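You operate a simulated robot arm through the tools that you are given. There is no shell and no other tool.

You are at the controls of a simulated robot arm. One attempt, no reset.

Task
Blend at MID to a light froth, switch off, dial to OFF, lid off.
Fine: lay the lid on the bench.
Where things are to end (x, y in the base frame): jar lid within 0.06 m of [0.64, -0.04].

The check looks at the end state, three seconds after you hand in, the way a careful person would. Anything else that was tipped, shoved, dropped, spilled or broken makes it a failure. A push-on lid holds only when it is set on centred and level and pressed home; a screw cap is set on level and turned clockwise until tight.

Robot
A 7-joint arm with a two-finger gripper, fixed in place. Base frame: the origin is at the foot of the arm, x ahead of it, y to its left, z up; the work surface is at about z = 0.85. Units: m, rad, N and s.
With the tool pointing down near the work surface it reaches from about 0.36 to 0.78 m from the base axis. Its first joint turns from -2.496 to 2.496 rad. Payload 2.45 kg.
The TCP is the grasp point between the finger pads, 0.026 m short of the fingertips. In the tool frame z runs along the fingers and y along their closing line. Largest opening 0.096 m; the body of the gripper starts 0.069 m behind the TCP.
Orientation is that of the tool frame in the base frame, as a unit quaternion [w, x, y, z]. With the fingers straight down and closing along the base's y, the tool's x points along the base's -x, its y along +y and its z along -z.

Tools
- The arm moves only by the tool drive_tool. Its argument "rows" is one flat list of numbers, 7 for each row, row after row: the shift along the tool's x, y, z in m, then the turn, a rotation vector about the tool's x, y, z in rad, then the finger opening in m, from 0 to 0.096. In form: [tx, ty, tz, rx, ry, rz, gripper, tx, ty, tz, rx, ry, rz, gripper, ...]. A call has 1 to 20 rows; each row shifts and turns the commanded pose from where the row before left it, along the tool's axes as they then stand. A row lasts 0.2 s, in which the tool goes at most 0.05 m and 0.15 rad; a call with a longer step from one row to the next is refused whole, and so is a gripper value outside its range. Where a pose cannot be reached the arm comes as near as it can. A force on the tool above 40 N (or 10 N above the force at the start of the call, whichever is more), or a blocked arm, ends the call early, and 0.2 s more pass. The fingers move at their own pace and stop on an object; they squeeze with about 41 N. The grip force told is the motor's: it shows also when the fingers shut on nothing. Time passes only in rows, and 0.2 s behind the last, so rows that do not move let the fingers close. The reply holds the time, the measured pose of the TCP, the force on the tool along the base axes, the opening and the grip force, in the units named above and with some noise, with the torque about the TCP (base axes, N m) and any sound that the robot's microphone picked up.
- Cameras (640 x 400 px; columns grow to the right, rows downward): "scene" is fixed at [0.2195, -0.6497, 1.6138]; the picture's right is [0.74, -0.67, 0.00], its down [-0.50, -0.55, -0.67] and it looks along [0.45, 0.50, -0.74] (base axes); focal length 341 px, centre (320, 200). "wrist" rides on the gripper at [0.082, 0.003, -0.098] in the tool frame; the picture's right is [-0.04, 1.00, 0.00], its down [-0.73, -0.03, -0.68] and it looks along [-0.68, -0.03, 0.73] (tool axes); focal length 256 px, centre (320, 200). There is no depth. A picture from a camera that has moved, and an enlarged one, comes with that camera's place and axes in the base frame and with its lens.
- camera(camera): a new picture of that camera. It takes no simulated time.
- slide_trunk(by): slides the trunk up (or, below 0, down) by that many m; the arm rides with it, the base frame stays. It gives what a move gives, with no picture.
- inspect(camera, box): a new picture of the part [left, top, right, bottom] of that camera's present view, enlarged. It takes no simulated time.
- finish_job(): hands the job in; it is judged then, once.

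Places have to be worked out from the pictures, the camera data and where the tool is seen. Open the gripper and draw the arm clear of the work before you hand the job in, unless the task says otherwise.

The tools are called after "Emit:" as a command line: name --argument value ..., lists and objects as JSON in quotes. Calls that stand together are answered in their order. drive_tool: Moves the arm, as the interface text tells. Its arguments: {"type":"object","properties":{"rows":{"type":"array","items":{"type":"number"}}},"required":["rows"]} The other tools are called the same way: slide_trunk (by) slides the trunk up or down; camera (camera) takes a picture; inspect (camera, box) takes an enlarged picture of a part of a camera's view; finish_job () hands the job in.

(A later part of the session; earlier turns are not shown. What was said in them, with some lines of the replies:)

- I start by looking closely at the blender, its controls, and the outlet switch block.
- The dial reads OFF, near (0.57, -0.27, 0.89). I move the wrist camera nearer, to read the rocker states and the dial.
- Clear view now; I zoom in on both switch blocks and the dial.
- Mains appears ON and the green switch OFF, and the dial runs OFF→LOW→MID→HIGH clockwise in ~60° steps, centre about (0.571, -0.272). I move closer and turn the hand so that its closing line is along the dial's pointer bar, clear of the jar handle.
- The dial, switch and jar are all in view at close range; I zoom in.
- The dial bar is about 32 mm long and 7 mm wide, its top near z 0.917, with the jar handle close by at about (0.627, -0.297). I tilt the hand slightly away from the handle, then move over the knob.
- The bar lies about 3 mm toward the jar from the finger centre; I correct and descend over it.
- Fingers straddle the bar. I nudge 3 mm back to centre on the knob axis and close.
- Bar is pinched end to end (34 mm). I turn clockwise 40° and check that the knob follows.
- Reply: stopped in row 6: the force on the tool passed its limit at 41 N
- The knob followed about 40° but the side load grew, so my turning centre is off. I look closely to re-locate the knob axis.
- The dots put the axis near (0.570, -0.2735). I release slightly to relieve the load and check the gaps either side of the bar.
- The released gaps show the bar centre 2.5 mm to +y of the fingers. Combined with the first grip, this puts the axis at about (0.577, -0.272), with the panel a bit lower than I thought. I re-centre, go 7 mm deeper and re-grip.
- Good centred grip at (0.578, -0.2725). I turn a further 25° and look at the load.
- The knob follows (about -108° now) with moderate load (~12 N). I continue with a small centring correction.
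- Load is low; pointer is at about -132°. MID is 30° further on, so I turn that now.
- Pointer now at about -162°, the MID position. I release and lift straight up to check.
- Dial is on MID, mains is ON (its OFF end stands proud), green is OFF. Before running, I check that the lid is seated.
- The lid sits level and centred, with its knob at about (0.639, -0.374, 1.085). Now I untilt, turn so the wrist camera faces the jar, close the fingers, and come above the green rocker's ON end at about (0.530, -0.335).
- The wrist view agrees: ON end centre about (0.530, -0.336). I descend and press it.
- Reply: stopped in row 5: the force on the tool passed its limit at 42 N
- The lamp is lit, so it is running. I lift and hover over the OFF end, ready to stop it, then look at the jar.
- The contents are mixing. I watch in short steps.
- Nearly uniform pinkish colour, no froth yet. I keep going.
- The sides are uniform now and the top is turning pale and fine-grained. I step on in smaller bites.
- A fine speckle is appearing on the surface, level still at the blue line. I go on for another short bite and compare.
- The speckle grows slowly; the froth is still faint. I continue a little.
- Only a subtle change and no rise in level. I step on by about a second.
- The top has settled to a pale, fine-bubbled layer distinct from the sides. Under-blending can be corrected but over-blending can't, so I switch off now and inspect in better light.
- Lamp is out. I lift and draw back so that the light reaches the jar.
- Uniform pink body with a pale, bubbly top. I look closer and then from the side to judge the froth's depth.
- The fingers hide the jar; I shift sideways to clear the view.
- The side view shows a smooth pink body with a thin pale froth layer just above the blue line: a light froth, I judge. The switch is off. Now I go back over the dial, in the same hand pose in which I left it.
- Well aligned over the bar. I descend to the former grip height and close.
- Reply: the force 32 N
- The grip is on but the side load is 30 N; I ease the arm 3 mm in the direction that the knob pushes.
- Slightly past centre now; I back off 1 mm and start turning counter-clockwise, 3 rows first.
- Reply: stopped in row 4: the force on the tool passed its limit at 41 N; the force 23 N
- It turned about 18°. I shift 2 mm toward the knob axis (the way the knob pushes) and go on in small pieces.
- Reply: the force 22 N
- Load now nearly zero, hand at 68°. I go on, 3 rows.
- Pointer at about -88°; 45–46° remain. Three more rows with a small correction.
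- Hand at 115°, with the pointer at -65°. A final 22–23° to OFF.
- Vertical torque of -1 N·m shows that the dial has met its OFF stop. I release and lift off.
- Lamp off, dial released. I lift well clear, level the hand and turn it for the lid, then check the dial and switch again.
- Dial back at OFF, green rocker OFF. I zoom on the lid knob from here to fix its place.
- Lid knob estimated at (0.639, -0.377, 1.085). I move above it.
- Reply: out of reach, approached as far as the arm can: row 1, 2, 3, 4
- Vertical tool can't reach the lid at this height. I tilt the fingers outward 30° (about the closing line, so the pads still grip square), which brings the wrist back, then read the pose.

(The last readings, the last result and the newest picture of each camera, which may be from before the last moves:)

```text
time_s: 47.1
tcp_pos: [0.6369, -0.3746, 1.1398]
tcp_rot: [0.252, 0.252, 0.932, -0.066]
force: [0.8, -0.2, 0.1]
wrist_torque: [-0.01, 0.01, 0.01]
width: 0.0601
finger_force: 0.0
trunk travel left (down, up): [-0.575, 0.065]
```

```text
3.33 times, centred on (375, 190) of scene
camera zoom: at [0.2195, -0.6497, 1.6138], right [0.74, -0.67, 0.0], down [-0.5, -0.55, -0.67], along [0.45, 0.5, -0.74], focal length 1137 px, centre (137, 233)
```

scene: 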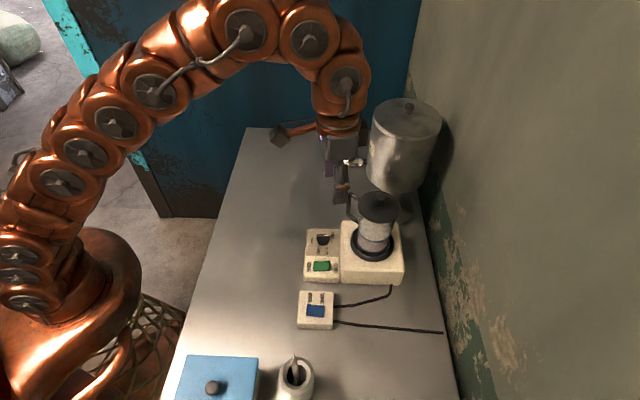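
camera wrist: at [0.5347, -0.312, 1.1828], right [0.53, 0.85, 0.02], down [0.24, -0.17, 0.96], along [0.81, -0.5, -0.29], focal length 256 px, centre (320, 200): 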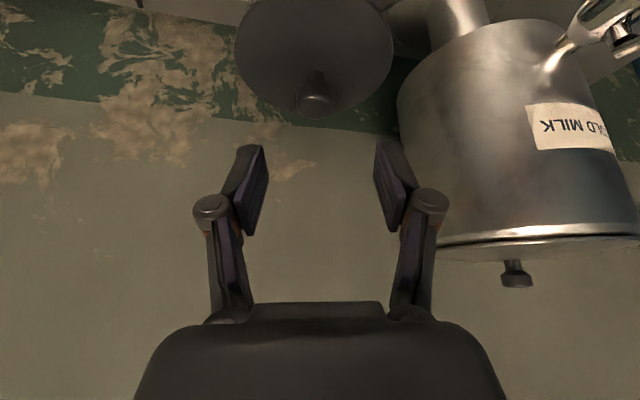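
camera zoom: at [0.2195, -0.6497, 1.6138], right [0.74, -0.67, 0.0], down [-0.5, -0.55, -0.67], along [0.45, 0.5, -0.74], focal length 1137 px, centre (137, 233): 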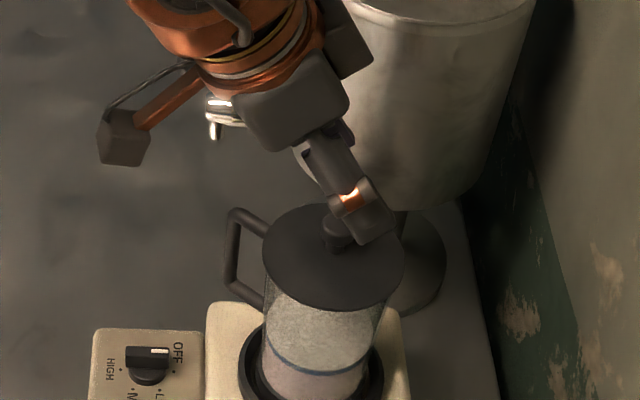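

Knob confirmed at (0.636, -0.376). I descend so that the pads straddle it, keeping the fingertips just above the lid.

Emit:
drive_tool --rows '[0.0091, -0.0007, 0.0113, 0, 0, 0, 0.06, 0.0091, -0.0007, 0.0113, 0, 0, 0, 0.06, 0.0091, -0.0007, 0.0113, 0, 0, 0, 0.06, 0, 0, 0, 0, 0, 0, 0.06]'

Emit:
inspect --camera "wrist" --box '[200, 60, 440, 260]'

Emit:
inspect --camera "scene" --box '[340, 170, 410, 225]'

```text
time_s: 48.1
tcp_pos: [0.6308, -0.3734, 1.0966]
tcp_rot: [0.253, 0.251, 0.932, -0.066]
force: [0.1, 0.5, -1.0]
wrist_torque: [0.0, -0.02, 0.01]
width: 0.0601
finger_force: 0.1
trunk travel left (down, up): [-0.575, 0.065]
```

```text
2.00 times, centred on (320, 160) of wrist
camera zoom: at [0.5276, -0.3099, 1.14], right [0.53, 0.85, 0.02], down [0.24, -0.17, 0.96], along [0.81, -0.5, -0.29], focal length 512 px, centre (320, 280)
```

zoom: 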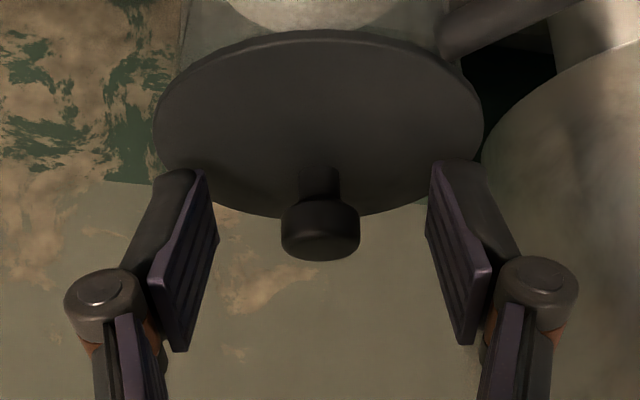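

```text
7.27 times, centred on (375, 198) of scene
camera zoom: at [0.2195, -0.6497, 1.6138], right [0.74, -0.67, 0.0], down [-0.5, -0.55, -0.67], along [0.45, 0.5, -0.74], focal length 2480 px, centre (-80, 218)
```

zoom: 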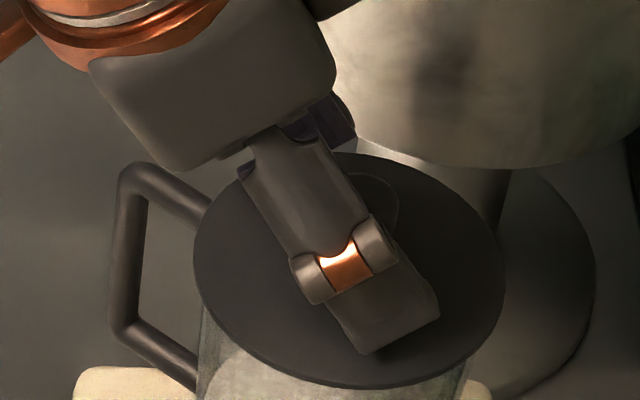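

Knob is centred between the pads. I close on it.

Emit:
drive_tool --rows '[0, 0, 0, 0, 0, 0, 0.03, 0, 0, 0, 0, 0, 0, 0.01, 0, 0, 0, 0, 0, 0, 0.01, 0, 0, 0, 0, 0, 0, 0.01]'

Emit:
inspect --camera "wrist" --box '[200, 60, 440, 260]'

```text
time_s: 49.1
tcp_pos: [0.6303, -0.373, 1.0986]
tcp_rot: [0.252, 0.251, 0.932, -0.066]
force: [-0.5, -0.6, 0.5]
wrist_torque: [-0.01, -0.03, 0.05]
width: 0.0195
finger_force: 41.1
trunk travel left (down, up): [-0.575, 0.065]
```

```text
2.00 times, centred on (320, 160) of wrist
camera zoom: at [0.5276, -0.3099, 1.1401], right [0.53, 0.85, 0.02], down [0.24, -0.17, 0.96], along [0.81, -0.5, -0.29], focal length 512 px, centre (320, 280)
```

zoom: 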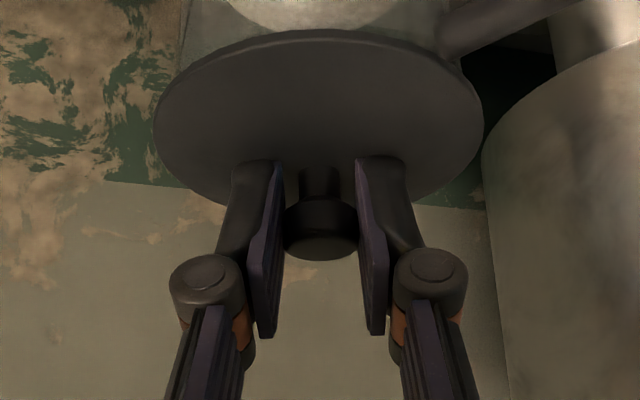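

Firm grip (19.5 mm). I pull straight up slowly, watching the force.

Emit:
drive_tool --rows '[-0.0015, 0, -0.0026, 0, 0, 0, 0.01, -0.0015, 0, -0.0026, 0, 0, 0, 0.01, -0.0015, 0, -0.0026, 0, 0, 0, 0.01, -0.0015, 0, -0.0026, 0, 0, 0, 0.01]'

Emit:
inspect --camera "scene" --box '[330, 170, 420, 265]'

```text
time_s: 50.1
tcp_pos: [0.63, -0.3736, 1.1088]
tcp_rot: [0.252, 0.252, 0.932, -0.066]
force: [0.2, -0.2, -0.1]
wrist_torque: [0.04, 0.02, 0.0]
width: 0.0196
finger_force: 41.0
trunk travel left (down, up): [-0.575, 0.065]
```

```text
4.21 times, centred on (375, 218) of scene
camera zoom: at [0.2195, -0.6497, 1.6138], right [0.74, -0.67, 0.0], down [-0.5, -0.55, -0.67], along [0.45, 0.5, -0.74], focal length 1436 px, centre (88, 126)
```

zoom: 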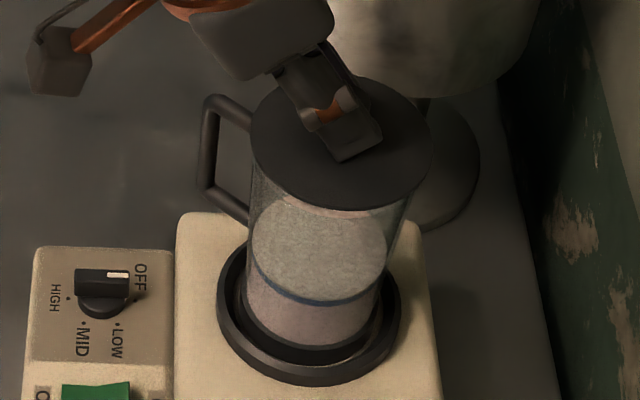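

The lid lifted with no jar movement. I continue upward 4 cm.

Emit:
drive_tool --rows '[-0.005, 0, -0.0087, 0, 0, 0, 0.01, -0.005, 0, -0.0087, 0, 0, 0, 0.01, -0.005, 0, -0.0087, 0, 0, 0, 0.01, -0.005, 0, -0.0087, 0, 0, 0, 0.01]'

Emit:
camera --camera "scene"

Emit:
inspect --camera "scene" --box '[330, 140, 420, 265]'

Emit:
camera --camera "wrist"

```text
time_s: 51.1
tcp_pos: [0.6295, -0.3734, 1.1477]
tcp_rot: [0.253, 0.252, 0.932, -0.067]
force: [-0.3, 0.3, 1.1]
wrist_torque: [0.0, 0.0, -0.04]
width: 0.0195
finger_force: 40.7
trunk travel left (down, up): [-0.575, 0.065]
```

```text
taken
```

scene: 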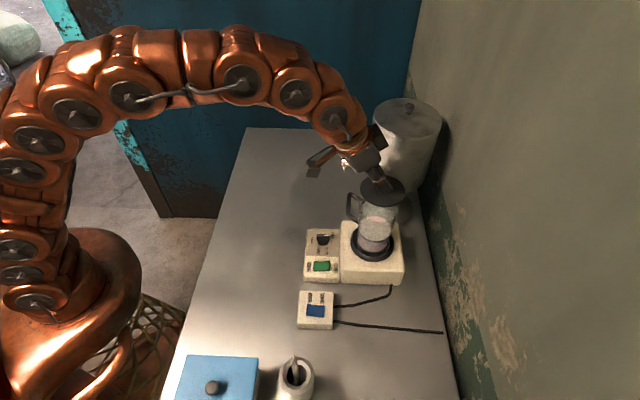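

```text
3.20 times, centred on (375, 202) of scene
camera zoom: at [0.2195, -0.6497, 1.6138], right [0.74, -0.67, 0.0], down [-0.5, -0.55, -0.67], along [0.45, 0.5, -0.74], focal length 1091 px, centre (144, 192)
```

zoom: 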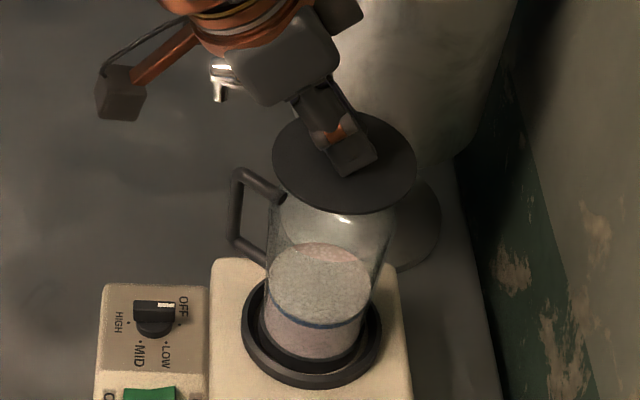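

```text
taken
camera wrist: at [0.5278, -0.3105, 1.1916], right [0.53, 0.85, 0.02], down [0.24, -0.17, 0.96], along [0.81, -0.5, -0.29], focal length 256 px, centre (320, 200)
```

wrist: 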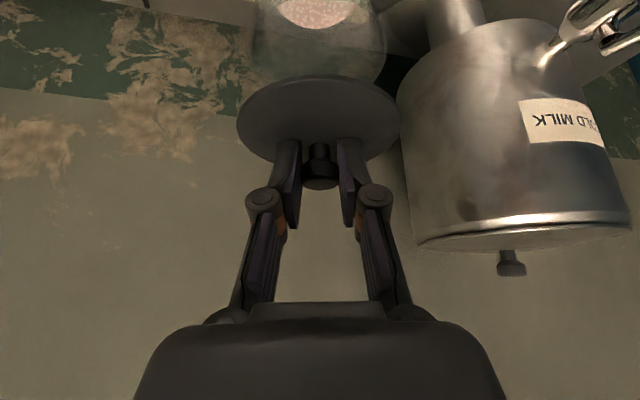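

Lid is off and hanging level; jar is undisturbed. I retract toward the base and turn toward the placing spot.

Emit:
drive_tool --rows '[0.0128, 0, -0.0112, 0, 0, 0, 0.01, 0.0213, 0, -0.0187, 0, 0, 0, 0.01, 0.0213, 0, -0.0187, 0, 0, 0, 0.01, 0.0213, 0, -0.0187, 0, 0, 0, 0.01, 0, 0, 0, -0.0471, 0, -0.0816, 0.01, 0, 0, 0, -0.0471, 0, -0.0816, 0.01, 0, 0, 0, -0.0471, 0, -0.0816, 0.01, 0, 0, 0, -0.0471, 0, -0.0816, 0.01, 0, 0, 0, -0.0471, 0, -0.0816, 0.01, 0, 0, 0, 0, 0, 0, 0.01]'

Emit:
camera --camera "scene"

Emit:
inspect --camera "scene" --box '[335, 185, 415, 265]'

Emit:
camera --camera "wrist"

```text
time_s: 53.4
tcp_pos: [0.544, -0.324, 1.1689]
tcp_rot: [0.262, 0.027, 0.965, -0.007]
force: [0.9, -0.8, 0.0]
wrist_torque: [-0.01, -0.02, 0.02]
width: 0.0196
finger_force: 41.6
trunk travel left (down, up): [-0.575, 0.065]
```

```text
taken
```

scene: 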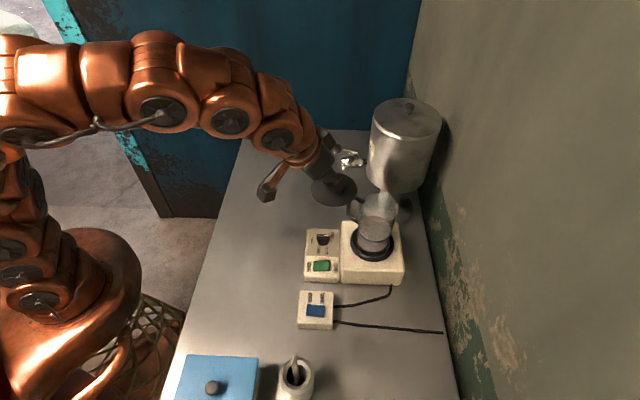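

```text
5.00 times, centred on (375, 225) of scene
camera zoom: at [0.2195, -0.6497, 1.6138], right [0.74, -0.67, 0.0], down [-0.5, -0.55, -0.67], along [0.45, 0.5, -0.74], focal length 1705 px, centre (45, 75)
```

zoom: 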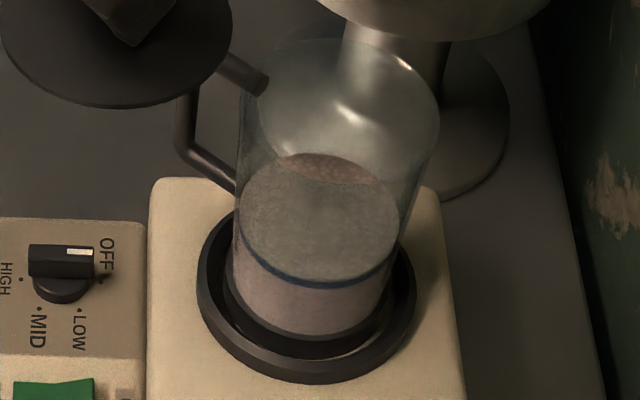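

```text
taken
camera wrist: at [0.4238, -0.3138, 1.2119], right [0.09, 1.0, 0.02], down [0.29, -0.05, 0.96], along [0.95, -0.08, -0.29], focal length 256 px, centre (320, 200)
```

wrist: 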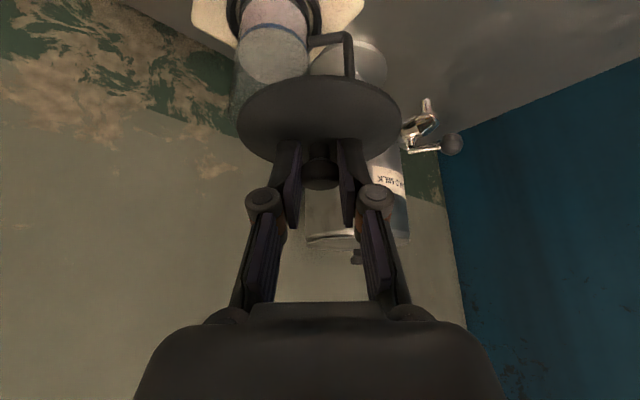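

I take a direct look at the surface over the open rim.

Emit:
inspect --camera "scene" --box '[360, 208, 392, 230]'

Emit:
inspect --camera "wrist" --box '[220, 0, 320, 90]'

```text
16.00 times, centred on (376, 219) of scene
camera zoom: at [0.2195, -0.6497, 1.6138], right [0.74, -0.67, 0.0], down [-0.5, -0.55, -0.67], along [0.45, 0.5, -0.74], focal length 5457 px, centre (-576, -104)
```

zoom: 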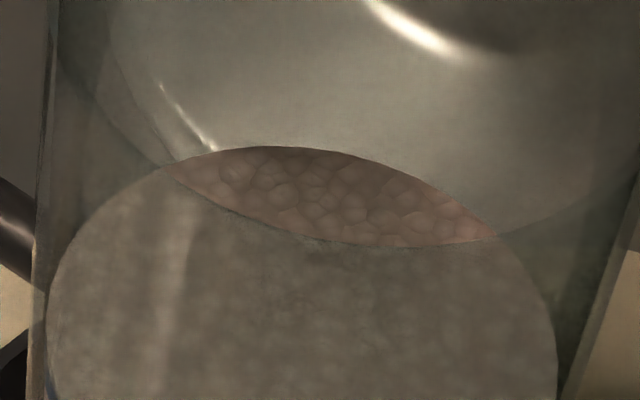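

```text
4.44 times, centred on (270, 45) of wrist
camera zoom: at [0.4238, -0.3138, 1.2119], right [0.09, 1.0, 0.02], down [0.29, -0.05, 0.96], along [0.95, -0.08, -0.29], focal length 1138 px, centre (542, 889)
```

zoom: 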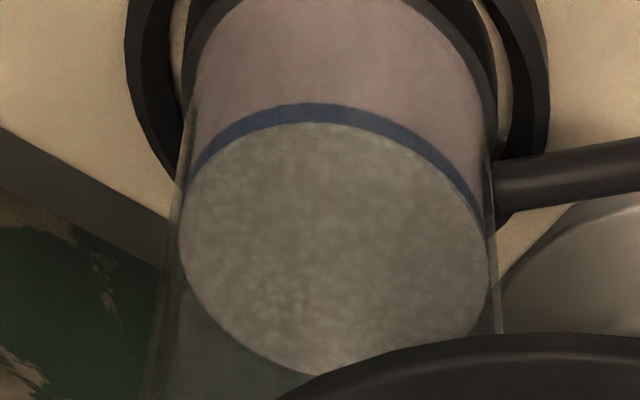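

A clear layer of bubbles: light froth. Now I carry the lid over toward (0.62, -0.035), descending on the way.

Emit:
drive_tool --rows '[0.0042, 0.0325, 0.01925, 0, 0, 0, 0.01, 0.0042, 0.0325, 0.01925, 0, 0, 0, 0.01, 0.0042, 0.0325, 0.01925, 0, 0, 0, 0.01, 0.0042, 0.0325, 0.01925, 0, 0, 0, 0.01, 0.0042, 0.0325, 0.01925, 0, 0, 0, 0.01, 0.0042, 0.0325, 0.01925, 0, 0, 0, 0.01, 0.0042, 0.0325, 0.01925, 0, 0, 0, 0.01, 0.0042, 0.0325, 0.01925, 0, 0, 0, 0.01, 0.0042, 0.0325, 0.01925, 0, 0, 0, 0.01, 0, 0, 0, 0, 0, 0, 0.01]'

Emit:
camera --camera "scene"

Emit:
inspect --camera "scene" --box '[240, 110, 370, 215]'

Emit:
camera --camera "wrist"

```text
time_s: 55.5
tcp_pos: [0.6139, -0.0343, 1.0023]
tcp_rot: [0.261, 0.027, 0.965, -0.008]
force: [-0.5, 0.2, -1.5]
wrist_torque: [-0.01, -0.03, 0.0]
width: 0.0197
finger_force: 40.9
trunk travel left (down, up): [-0.575, 0.065]
```

```text
taken
```

scene: 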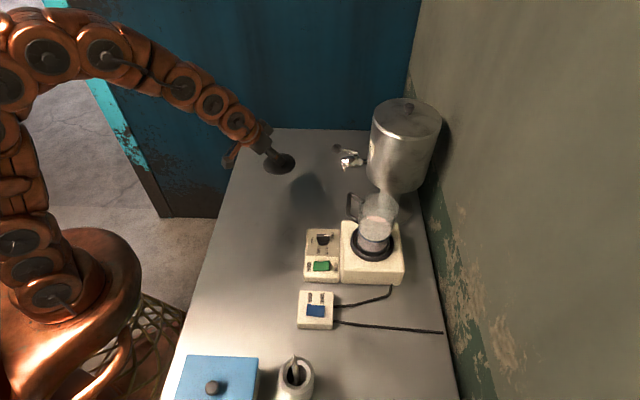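

```text
3.81 times, centred on (305, 162) of scene
camera zoom: at [0.2195, -0.6497, 1.6138], right [0.74, -0.67, 0.0], down [-0.5, -0.55, -0.67], along [0.45, 0.5, -0.74], focal length 1299 px, centre (377, 343)
```

zoom: 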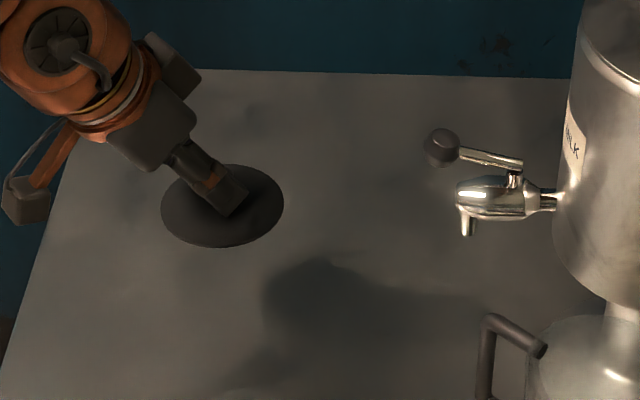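

```text
taken
camera wrist: at [0.4946, -0.024, 1.0451], right [0.09, 1.0, 0.02], down [0.29, -0.05, 0.96], along [0.95, -0.08, -0.29], focal length 256 px, centre (320, 200)
```

wrist: 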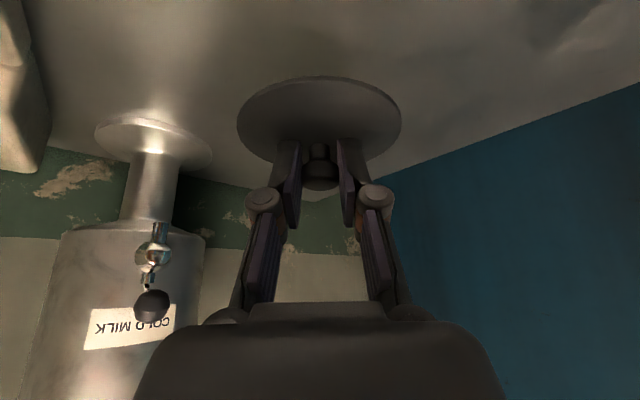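

Over the spot. I lower to just above the bench first.

Emit:
drive_tool --rows '[0.0128, 0, 0.0222, 0, 0, 0, 0.01, 0.0128, 0, 0.0222, 0, 0, 0, 0.01, 0.0128, 0, 0.0222, 0, 0, 0, 0.01, 0, 0, 0, 0, 0, 0, 0.01]'

Emit:
drive_tool --rows '[0.0015, 0, 0.0026, 0, 0, 0, 0.01, 0.0015, 0, 0.0026, 0, 0, 0, 0.01, 0.0015, 0, 0.0026, 0, 0, 0, 0.01, 0.0015, 0, 0.0026, 0, 0, 0, 0.01]'

Emit:
inspect --camera "scene" --box '[240, 130, 350, 225]'

Emit:
camera --camera "wrist"

```text
time_s: 56.5
tcp_pos: [0.6154, -0.0346, 0.9243]
tcp_rot: [0.261, 0.026, 0.965, -0.007]
force: [-1.1, 0.2, -1.4]
wrist_torque: [0.0, -0.01, -0.01]
width: 0.0194
finger_force: 41.1
trunk travel left (down, up): [-0.575, 0.065]
```

```text
time_s: 57.5
tcp_pos: [0.6158, -0.0337, 0.9121]
tcp_rot: [0.261, 0.026, 0.965, -0.007]
force: [-0.1, 0.1, -0.4]
wrist_torque: [0.01, -0.02, 0.0]
width: 0.0195
finger_force: 41.6
trunk travel left (down, up): [-0.575, 0.065]
```

```text
4.21 times, centred on (295, 178) of scene
camera zoom: at [0.2195, -0.6497, 1.6138], right [0.74, -0.67, 0.0], down [-0.5, -0.55, -0.67], along [0.45, 0.5, -0.74], focal length 1436 px, centre (425, 295)
```

zoom: 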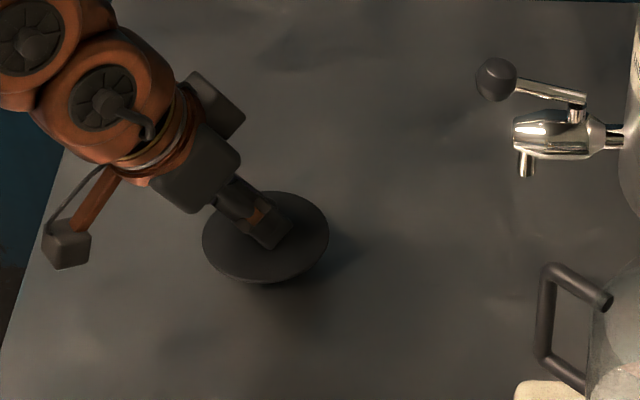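

```text
taken
camera wrist: at [0.4951, -0.0239, 0.955], right [0.09, 1.0, 0.02], down [0.29, -0.05, 0.96], along [0.95, -0.08, -0.29], focal length 256 px, centre (320, 200)
```

wrist: 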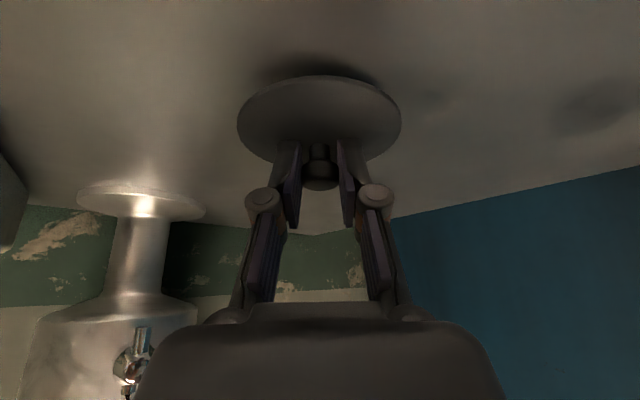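

No contact yet; shadow shows about a centimetre to go. I lower in 2 mm steps.

Emit:
drive_tool --rows '[0.001, 0, 0.0017, 0, 0, 0, 0.01, 0.001, 0, 0.0017, 0, 0, 0, 0.01, 0.001, 0, 0.0017, 0, 0, 0, 0.01, 0.001, 0, 0.0017, 0, 0, 0, 0.01]'

Emit:
drive_tool --rows '[0.001, 0, 0.0017, 0, 0, 0, 0.01, 0.001, 0, 0.0017, 0, 0, 0, 0.01]'

```text
time_s: 58.5
tcp_pos: [0.6155, -0.0338, 0.9037]
tcp_rot: [0.262, 0.027, 0.965, -0.008]
force: [-0.3, -0.4, -0.8]
wrist_torque: [-0.01, -0.01, -0.02]
width: 0.0195
finger_force: 41.0
trunk travel left (down, up): [-0.575, 0.065]
```

```text
time_s: 59.1
tcp_pos: [0.6155, -0.0325, 0.9005]
tcp_rot: [0.262, 0.026, 0.965, -0.007]
force: [-0.5, 0.5, -0.2]
wrist_torque: [-0.02, -0.03, -0.01]
width: 0.0196
finger_force: 41.0
trunk travel left (down, up): [-0.575, 0.065]
```

Emit:
drive_tool --rows '[0.001, 0, 0.0017, 0, 0, 0, 0.01, 0.001, 0, 0.0017, 0, 0, 0, 0.01]'

Emit:
inspect --camera "scene" --box '[260, 150, 340, 215]'

Emit:
inspect --camera "wrist" --box '[220, 40, 420, 200]'

```text
time_s: 59.8
tcp_pos: [0.6153, -0.0329, 0.8953]
tcp_rot: [0.261, 0.028, 0.965, -0.008]
force: [0.4, -0.2, 0.1]
wrist_torque: [-0.02, -0.01, 0.03]
width: 0.0192
finger_force: 40.7
trunk travel left (down, up): [-0.575, 0.065]
```

```text
6.15 times, centred on (300, 182) of scene
camera zoom: at [0.2195, -0.6497, 1.6138], right [0.74, -0.67, 0.0], down [-0.5, -0.55, -0.67], along [0.45, 0.5, -0.74], focal length 2099 px, centre (443, 308)
```

zoom: 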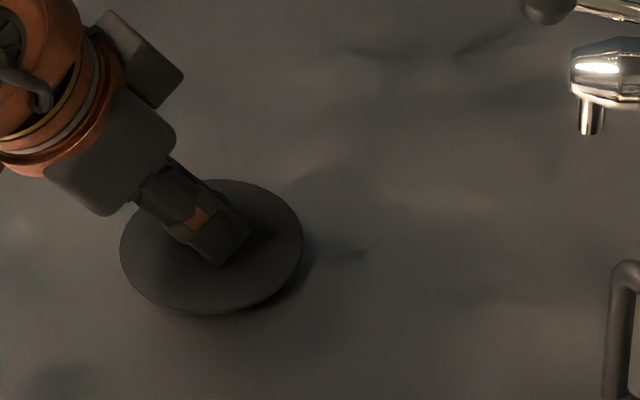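

```text
2.50 times, centred on (320, 120) of wrist
camera zoom: at [0.4945, -0.0241, 0.9391], right [0.09, 1.0, 0.02], down [0.29, -0.05, 0.96], along [0.95, -0.08, -0.29], focal length 640 px, centre (320, 400)
```

zoom: 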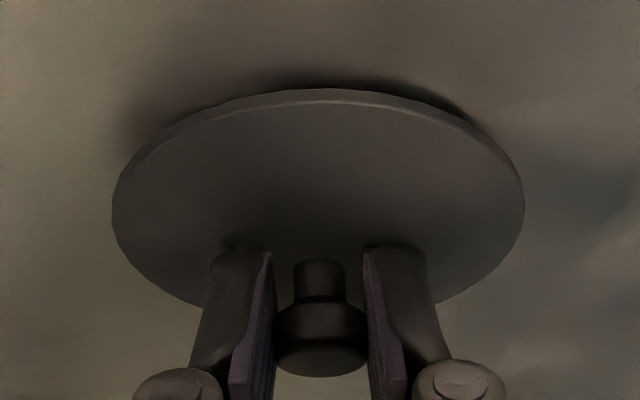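

Nearly down; two more small steps.

Emit:
drive_tool --rows '[0.001, 0, 0.0017, 0, 0, 0, 0.01, 0.0005, 0, 0.0009, 0, 0, 0, 0.01]'

Emit:
drive_tool --rows '[0.0005, 0, 0.0009, 0, 0, 0, 0.01, 0.0005, 0, 0.0009, 0, 0, 0, 0.01]'

Emit:
inspect --camera "wrist" --box '[220, 40, 420, 200]'

```text
time_s: 60.4
tcp_pos: [0.6156, -0.033, 0.8939]
tcp_rot: [0.263, 0.027, 0.964, -0.007]
force: [-5.0, -2.4, 17.6]
wrist_torque: [-0.05, 0.12, -0.03]
width: 0.0193
finger_force: 40.9
trunk travel left (down, up): [-0.575, 0.065]
```

```text
time_s: 61.0
tcp_pos: [0.6147, -0.0342, 0.8937]
tcp_rot: [0.265, 0.027, 0.964, -0.007]
force: [-13.1, 0.0, 21.1]
wrist_torque: [0.01, 0.43, 0.01]
width: 0.0197
finger_force: 41.1
trunk travel left (down, up): [-0.575, 0.065]
stopped in row 2: the force on the tool passed its limit at 41 N (the readings are from after the stop); the commanded pose is now the measured one
```

```text
2.50 times, centred on (320, 120) of wrist
camera zoom: at [0.4951, -0.024, 0.9365], right [0.09, 1.0, 0.02], down [0.28, -0.05, 0.96], along [0.96, -0.08, -0.28], focal length 640 px, centre (320, 400)
```

zoom: 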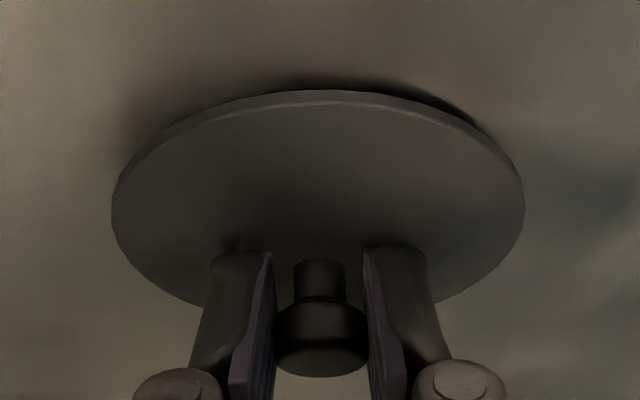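

Lid is on the bench (contact force). I ease up 1 mm, then open and look.

Emit:
drive_tool --rows '[-0.0004, 0, -0.0007, 0, 0, 0, 0.01, 0, 0, 0, 0, 0, 0, 0.03, 0, 0, 0, 0, 0, 0, 0.06, 0, 0, 0, 0, 0, 0, 0.06]'

Emit:
inspect --camera "wrist" --box '[220, 40, 420, 200]'

```text
time_s: 62.0
tcp_pos: [0.6168, -0.0345, 0.8933]
tcp_rot: [0.264, 0.027, 0.964, -0.008]
force: [-0.3, -0.7, -0.4]
wrist_torque: [0.02, 0.01, 0.0]
width: 0.0599
finger_force: 0.0
trunk travel left (down, up): [-0.575, 0.065]
```

```text
2.50 times, centred on (320, 120) of wrist
camera zoom: at [0.496, -0.0238, 0.9356], right [0.09, 1.0, 0.02], down [0.28, -0.05, 0.96], along [0.95, -0.08, -0.29], focal length 640 px, centre (320, 400)
```

zoom: 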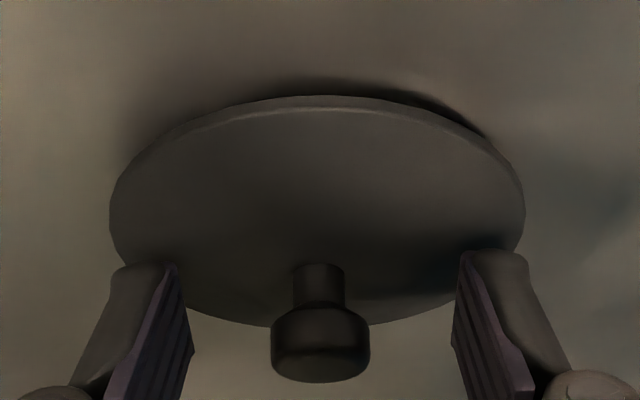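

The lid rests on the bench, released. I lift straight up and draw back.

Emit:
drive_tool --rows '[-0.01, 0, -0.0173, 0, 0, 0, 0.06, -0.02, 0, -0.0346, 0, 0, 0, 0.06, -0.02, 0, -0.0346, 0, 0, 0, 0.06, -0.01, 0, -0.04, 0, 0, 0, 0.06, 0.01, 0, -0.04, 0, 0, 0, 0.06, 0.01, 0, -0.04, 0, 0, 0, 0.06, 0.02, 0.02, -0.03, 0, 0, 0, 0.06, 0.02, 0.02, -0.03, 0, 0, 0, 0.06, 0, 0, 0, 0, 0, 0, 0.06]'

Emit:
camera --camera "scene"

Emit:
inspect --camera "scene" --box '[240, 140, 340, 220]'

Emit:
inspect --camera "scene" --box '[290, 180, 420, 345]'

Emit:
camera --camera "wrist"

```text
time_s: 64.0
tcp_pos: [0.4818, 0.0111, 1.1222]
tcp_rot: [0.263, 0.027, 0.964, -0.007]
force: [-0.1, 0.1, 0.8]
wrist_torque: [0.01, 0.01, -0.02]
width: 0.0598
finger_force: 0.1
trunk travel left (down, up): [-0.575, 0.065]
```

```text
taken
```

scene: 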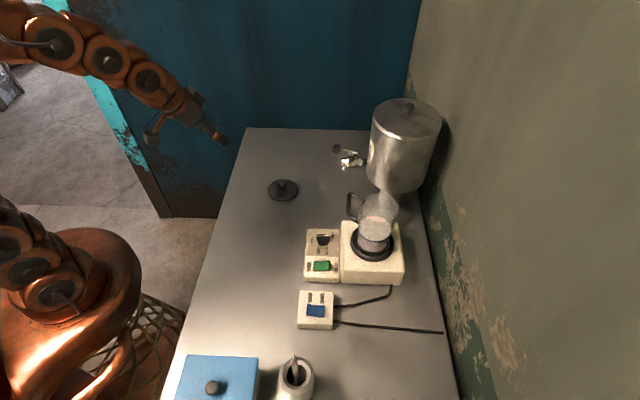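

```text
5.00 times, centred on (290, 180) of scene
camera zoom: at [0.2195, -0.6497, 1.6138], right [0.74, -0.67, 0.0], down [-0.5, -0.55, -0.67], along [0.45, 0.5, -0.74], focal length 1705 px, centre (470, 300)
```

zoom: 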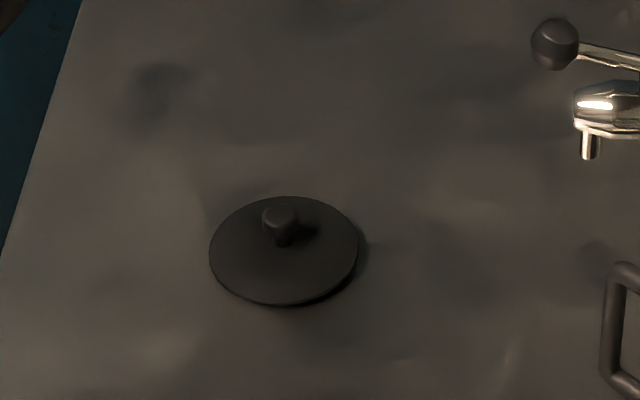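

```text
2.42 times, centred on (355, 262) of scene
camera zoom: at [0.2195, -0.6497, 1.6138], right [0.74, -0.67, 0.0], down [-0.5, -0.55, -0.67], along [0.45, 0.5, -0.74], focal length 827 px, centre (235, 48)
```

zoom: 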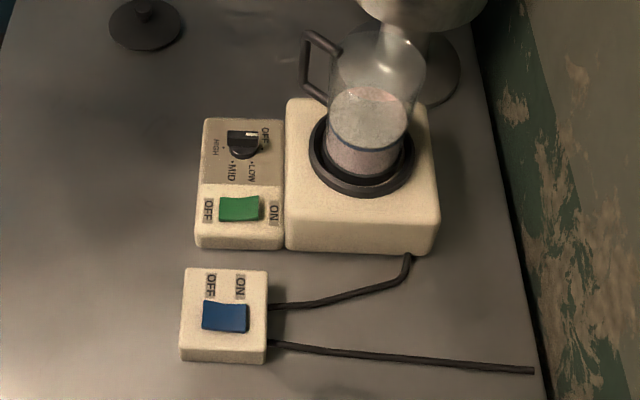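

```text
taken
camera wrist: at [0.3627, 0.0209, 1.1652], right [0.09, 1.0, 0.02], down [0.28, -0.05, 0.96], along [0.95, -0.08, -0.29], focal length 256 px, centre (320, 200)
```

wrist: 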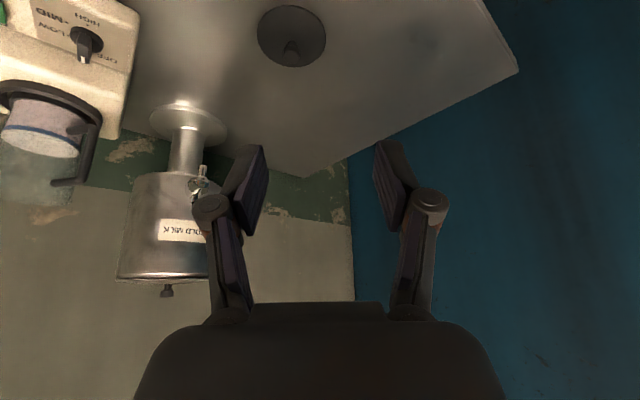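

Lid lies at about (0.622, -0.032), within 0.02 m of the target; dial and green rocker are OFF. One last look at the froth in full light.

Emit:
inspect --camera "scene" --box '[355, 200, 400, 255]'

Emit:
inspect --camera "wrist" --box '[0, 70, 110, 190]'

Emit:
inspect --camera "scene" --box '[305, 222, 350, 275]'

```text
7.27 times, centred on (378, 228) of scene
camera zoom: at [0.2195, -0.6497, 1.6138], right [0.74, -0.67, 0.0], down [-0.5, -0.55, -0.67], along [0.45, 0.5, -0.74], focal length 2480 px, centre (-98, 0)
```

zoom: 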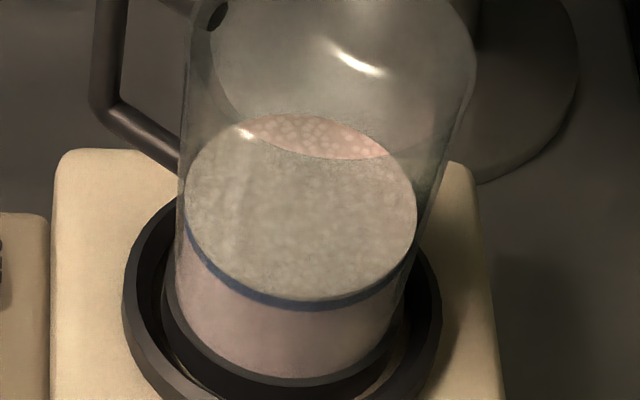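

```text
3.33 times, centred on (55, 130) of wrist
camera zoom: at [0.3627, 0.0209, 1.1652], right [0.09, 1.0, 0.02], down [0.28, -0.05, 0.96], along [0.95, -0.08, -0.29], focal length 853 px, centre (1203, 433)
```

zoom: 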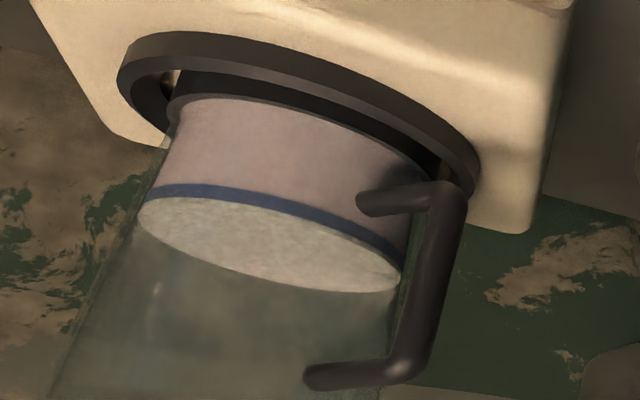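

```text
7.55 times, centred on (328, 248) of scene
camera zoom: at [0.2195, -0.6497, 1.6138], right [0.74, -0.67, 0.0], down [-0.5, -0.55, -0.67], along [0.45, 0.5, -0.74], focal length 2574 px, centre (263, -166)
```

zoom: 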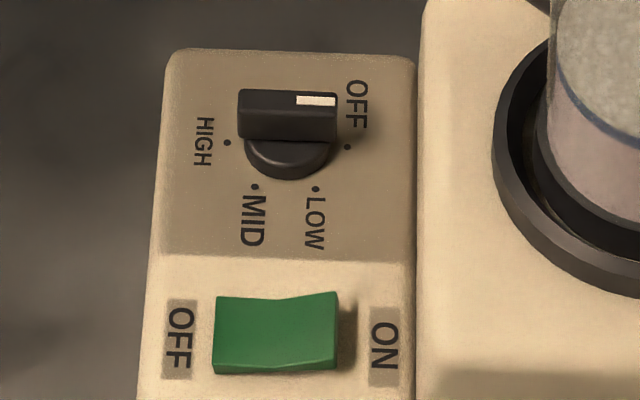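

The contents are smooth with a thin bubbly froth, the dial is on OFF, the rocker is OFF with the lamp out, and the lid lies flat in place. The arm is clear with the gripper open, so I hand in.

Emit:
finish_job

```text
The job is handed in.
```

The job is handed in, but I don't have the check's verdict. The one part I judged by eye is how far the blend went.

- **Blend:** I ran it at MID for about 5.5 seconds, then switched it off. With the lid off, the contents look smooth, with a thin layer of bubbles just above the blue line. I stopped once the surface had nearly stopped changing, rather than risk over-blending.
- **Switches:** the green switch is OFF with the lamp out, and the dial is back at its OFF stop. I left the mains switch ON, as I found it.
- **Lid:** it lies flat on the bench at about (0.622, -0.032), about 0.02 m from the target. The jar stayed where it was when I pulled the lid off.

In the last pictures nothing else looked moved, tipped or spilled. The gripper is open and the arm is clear of the bench.
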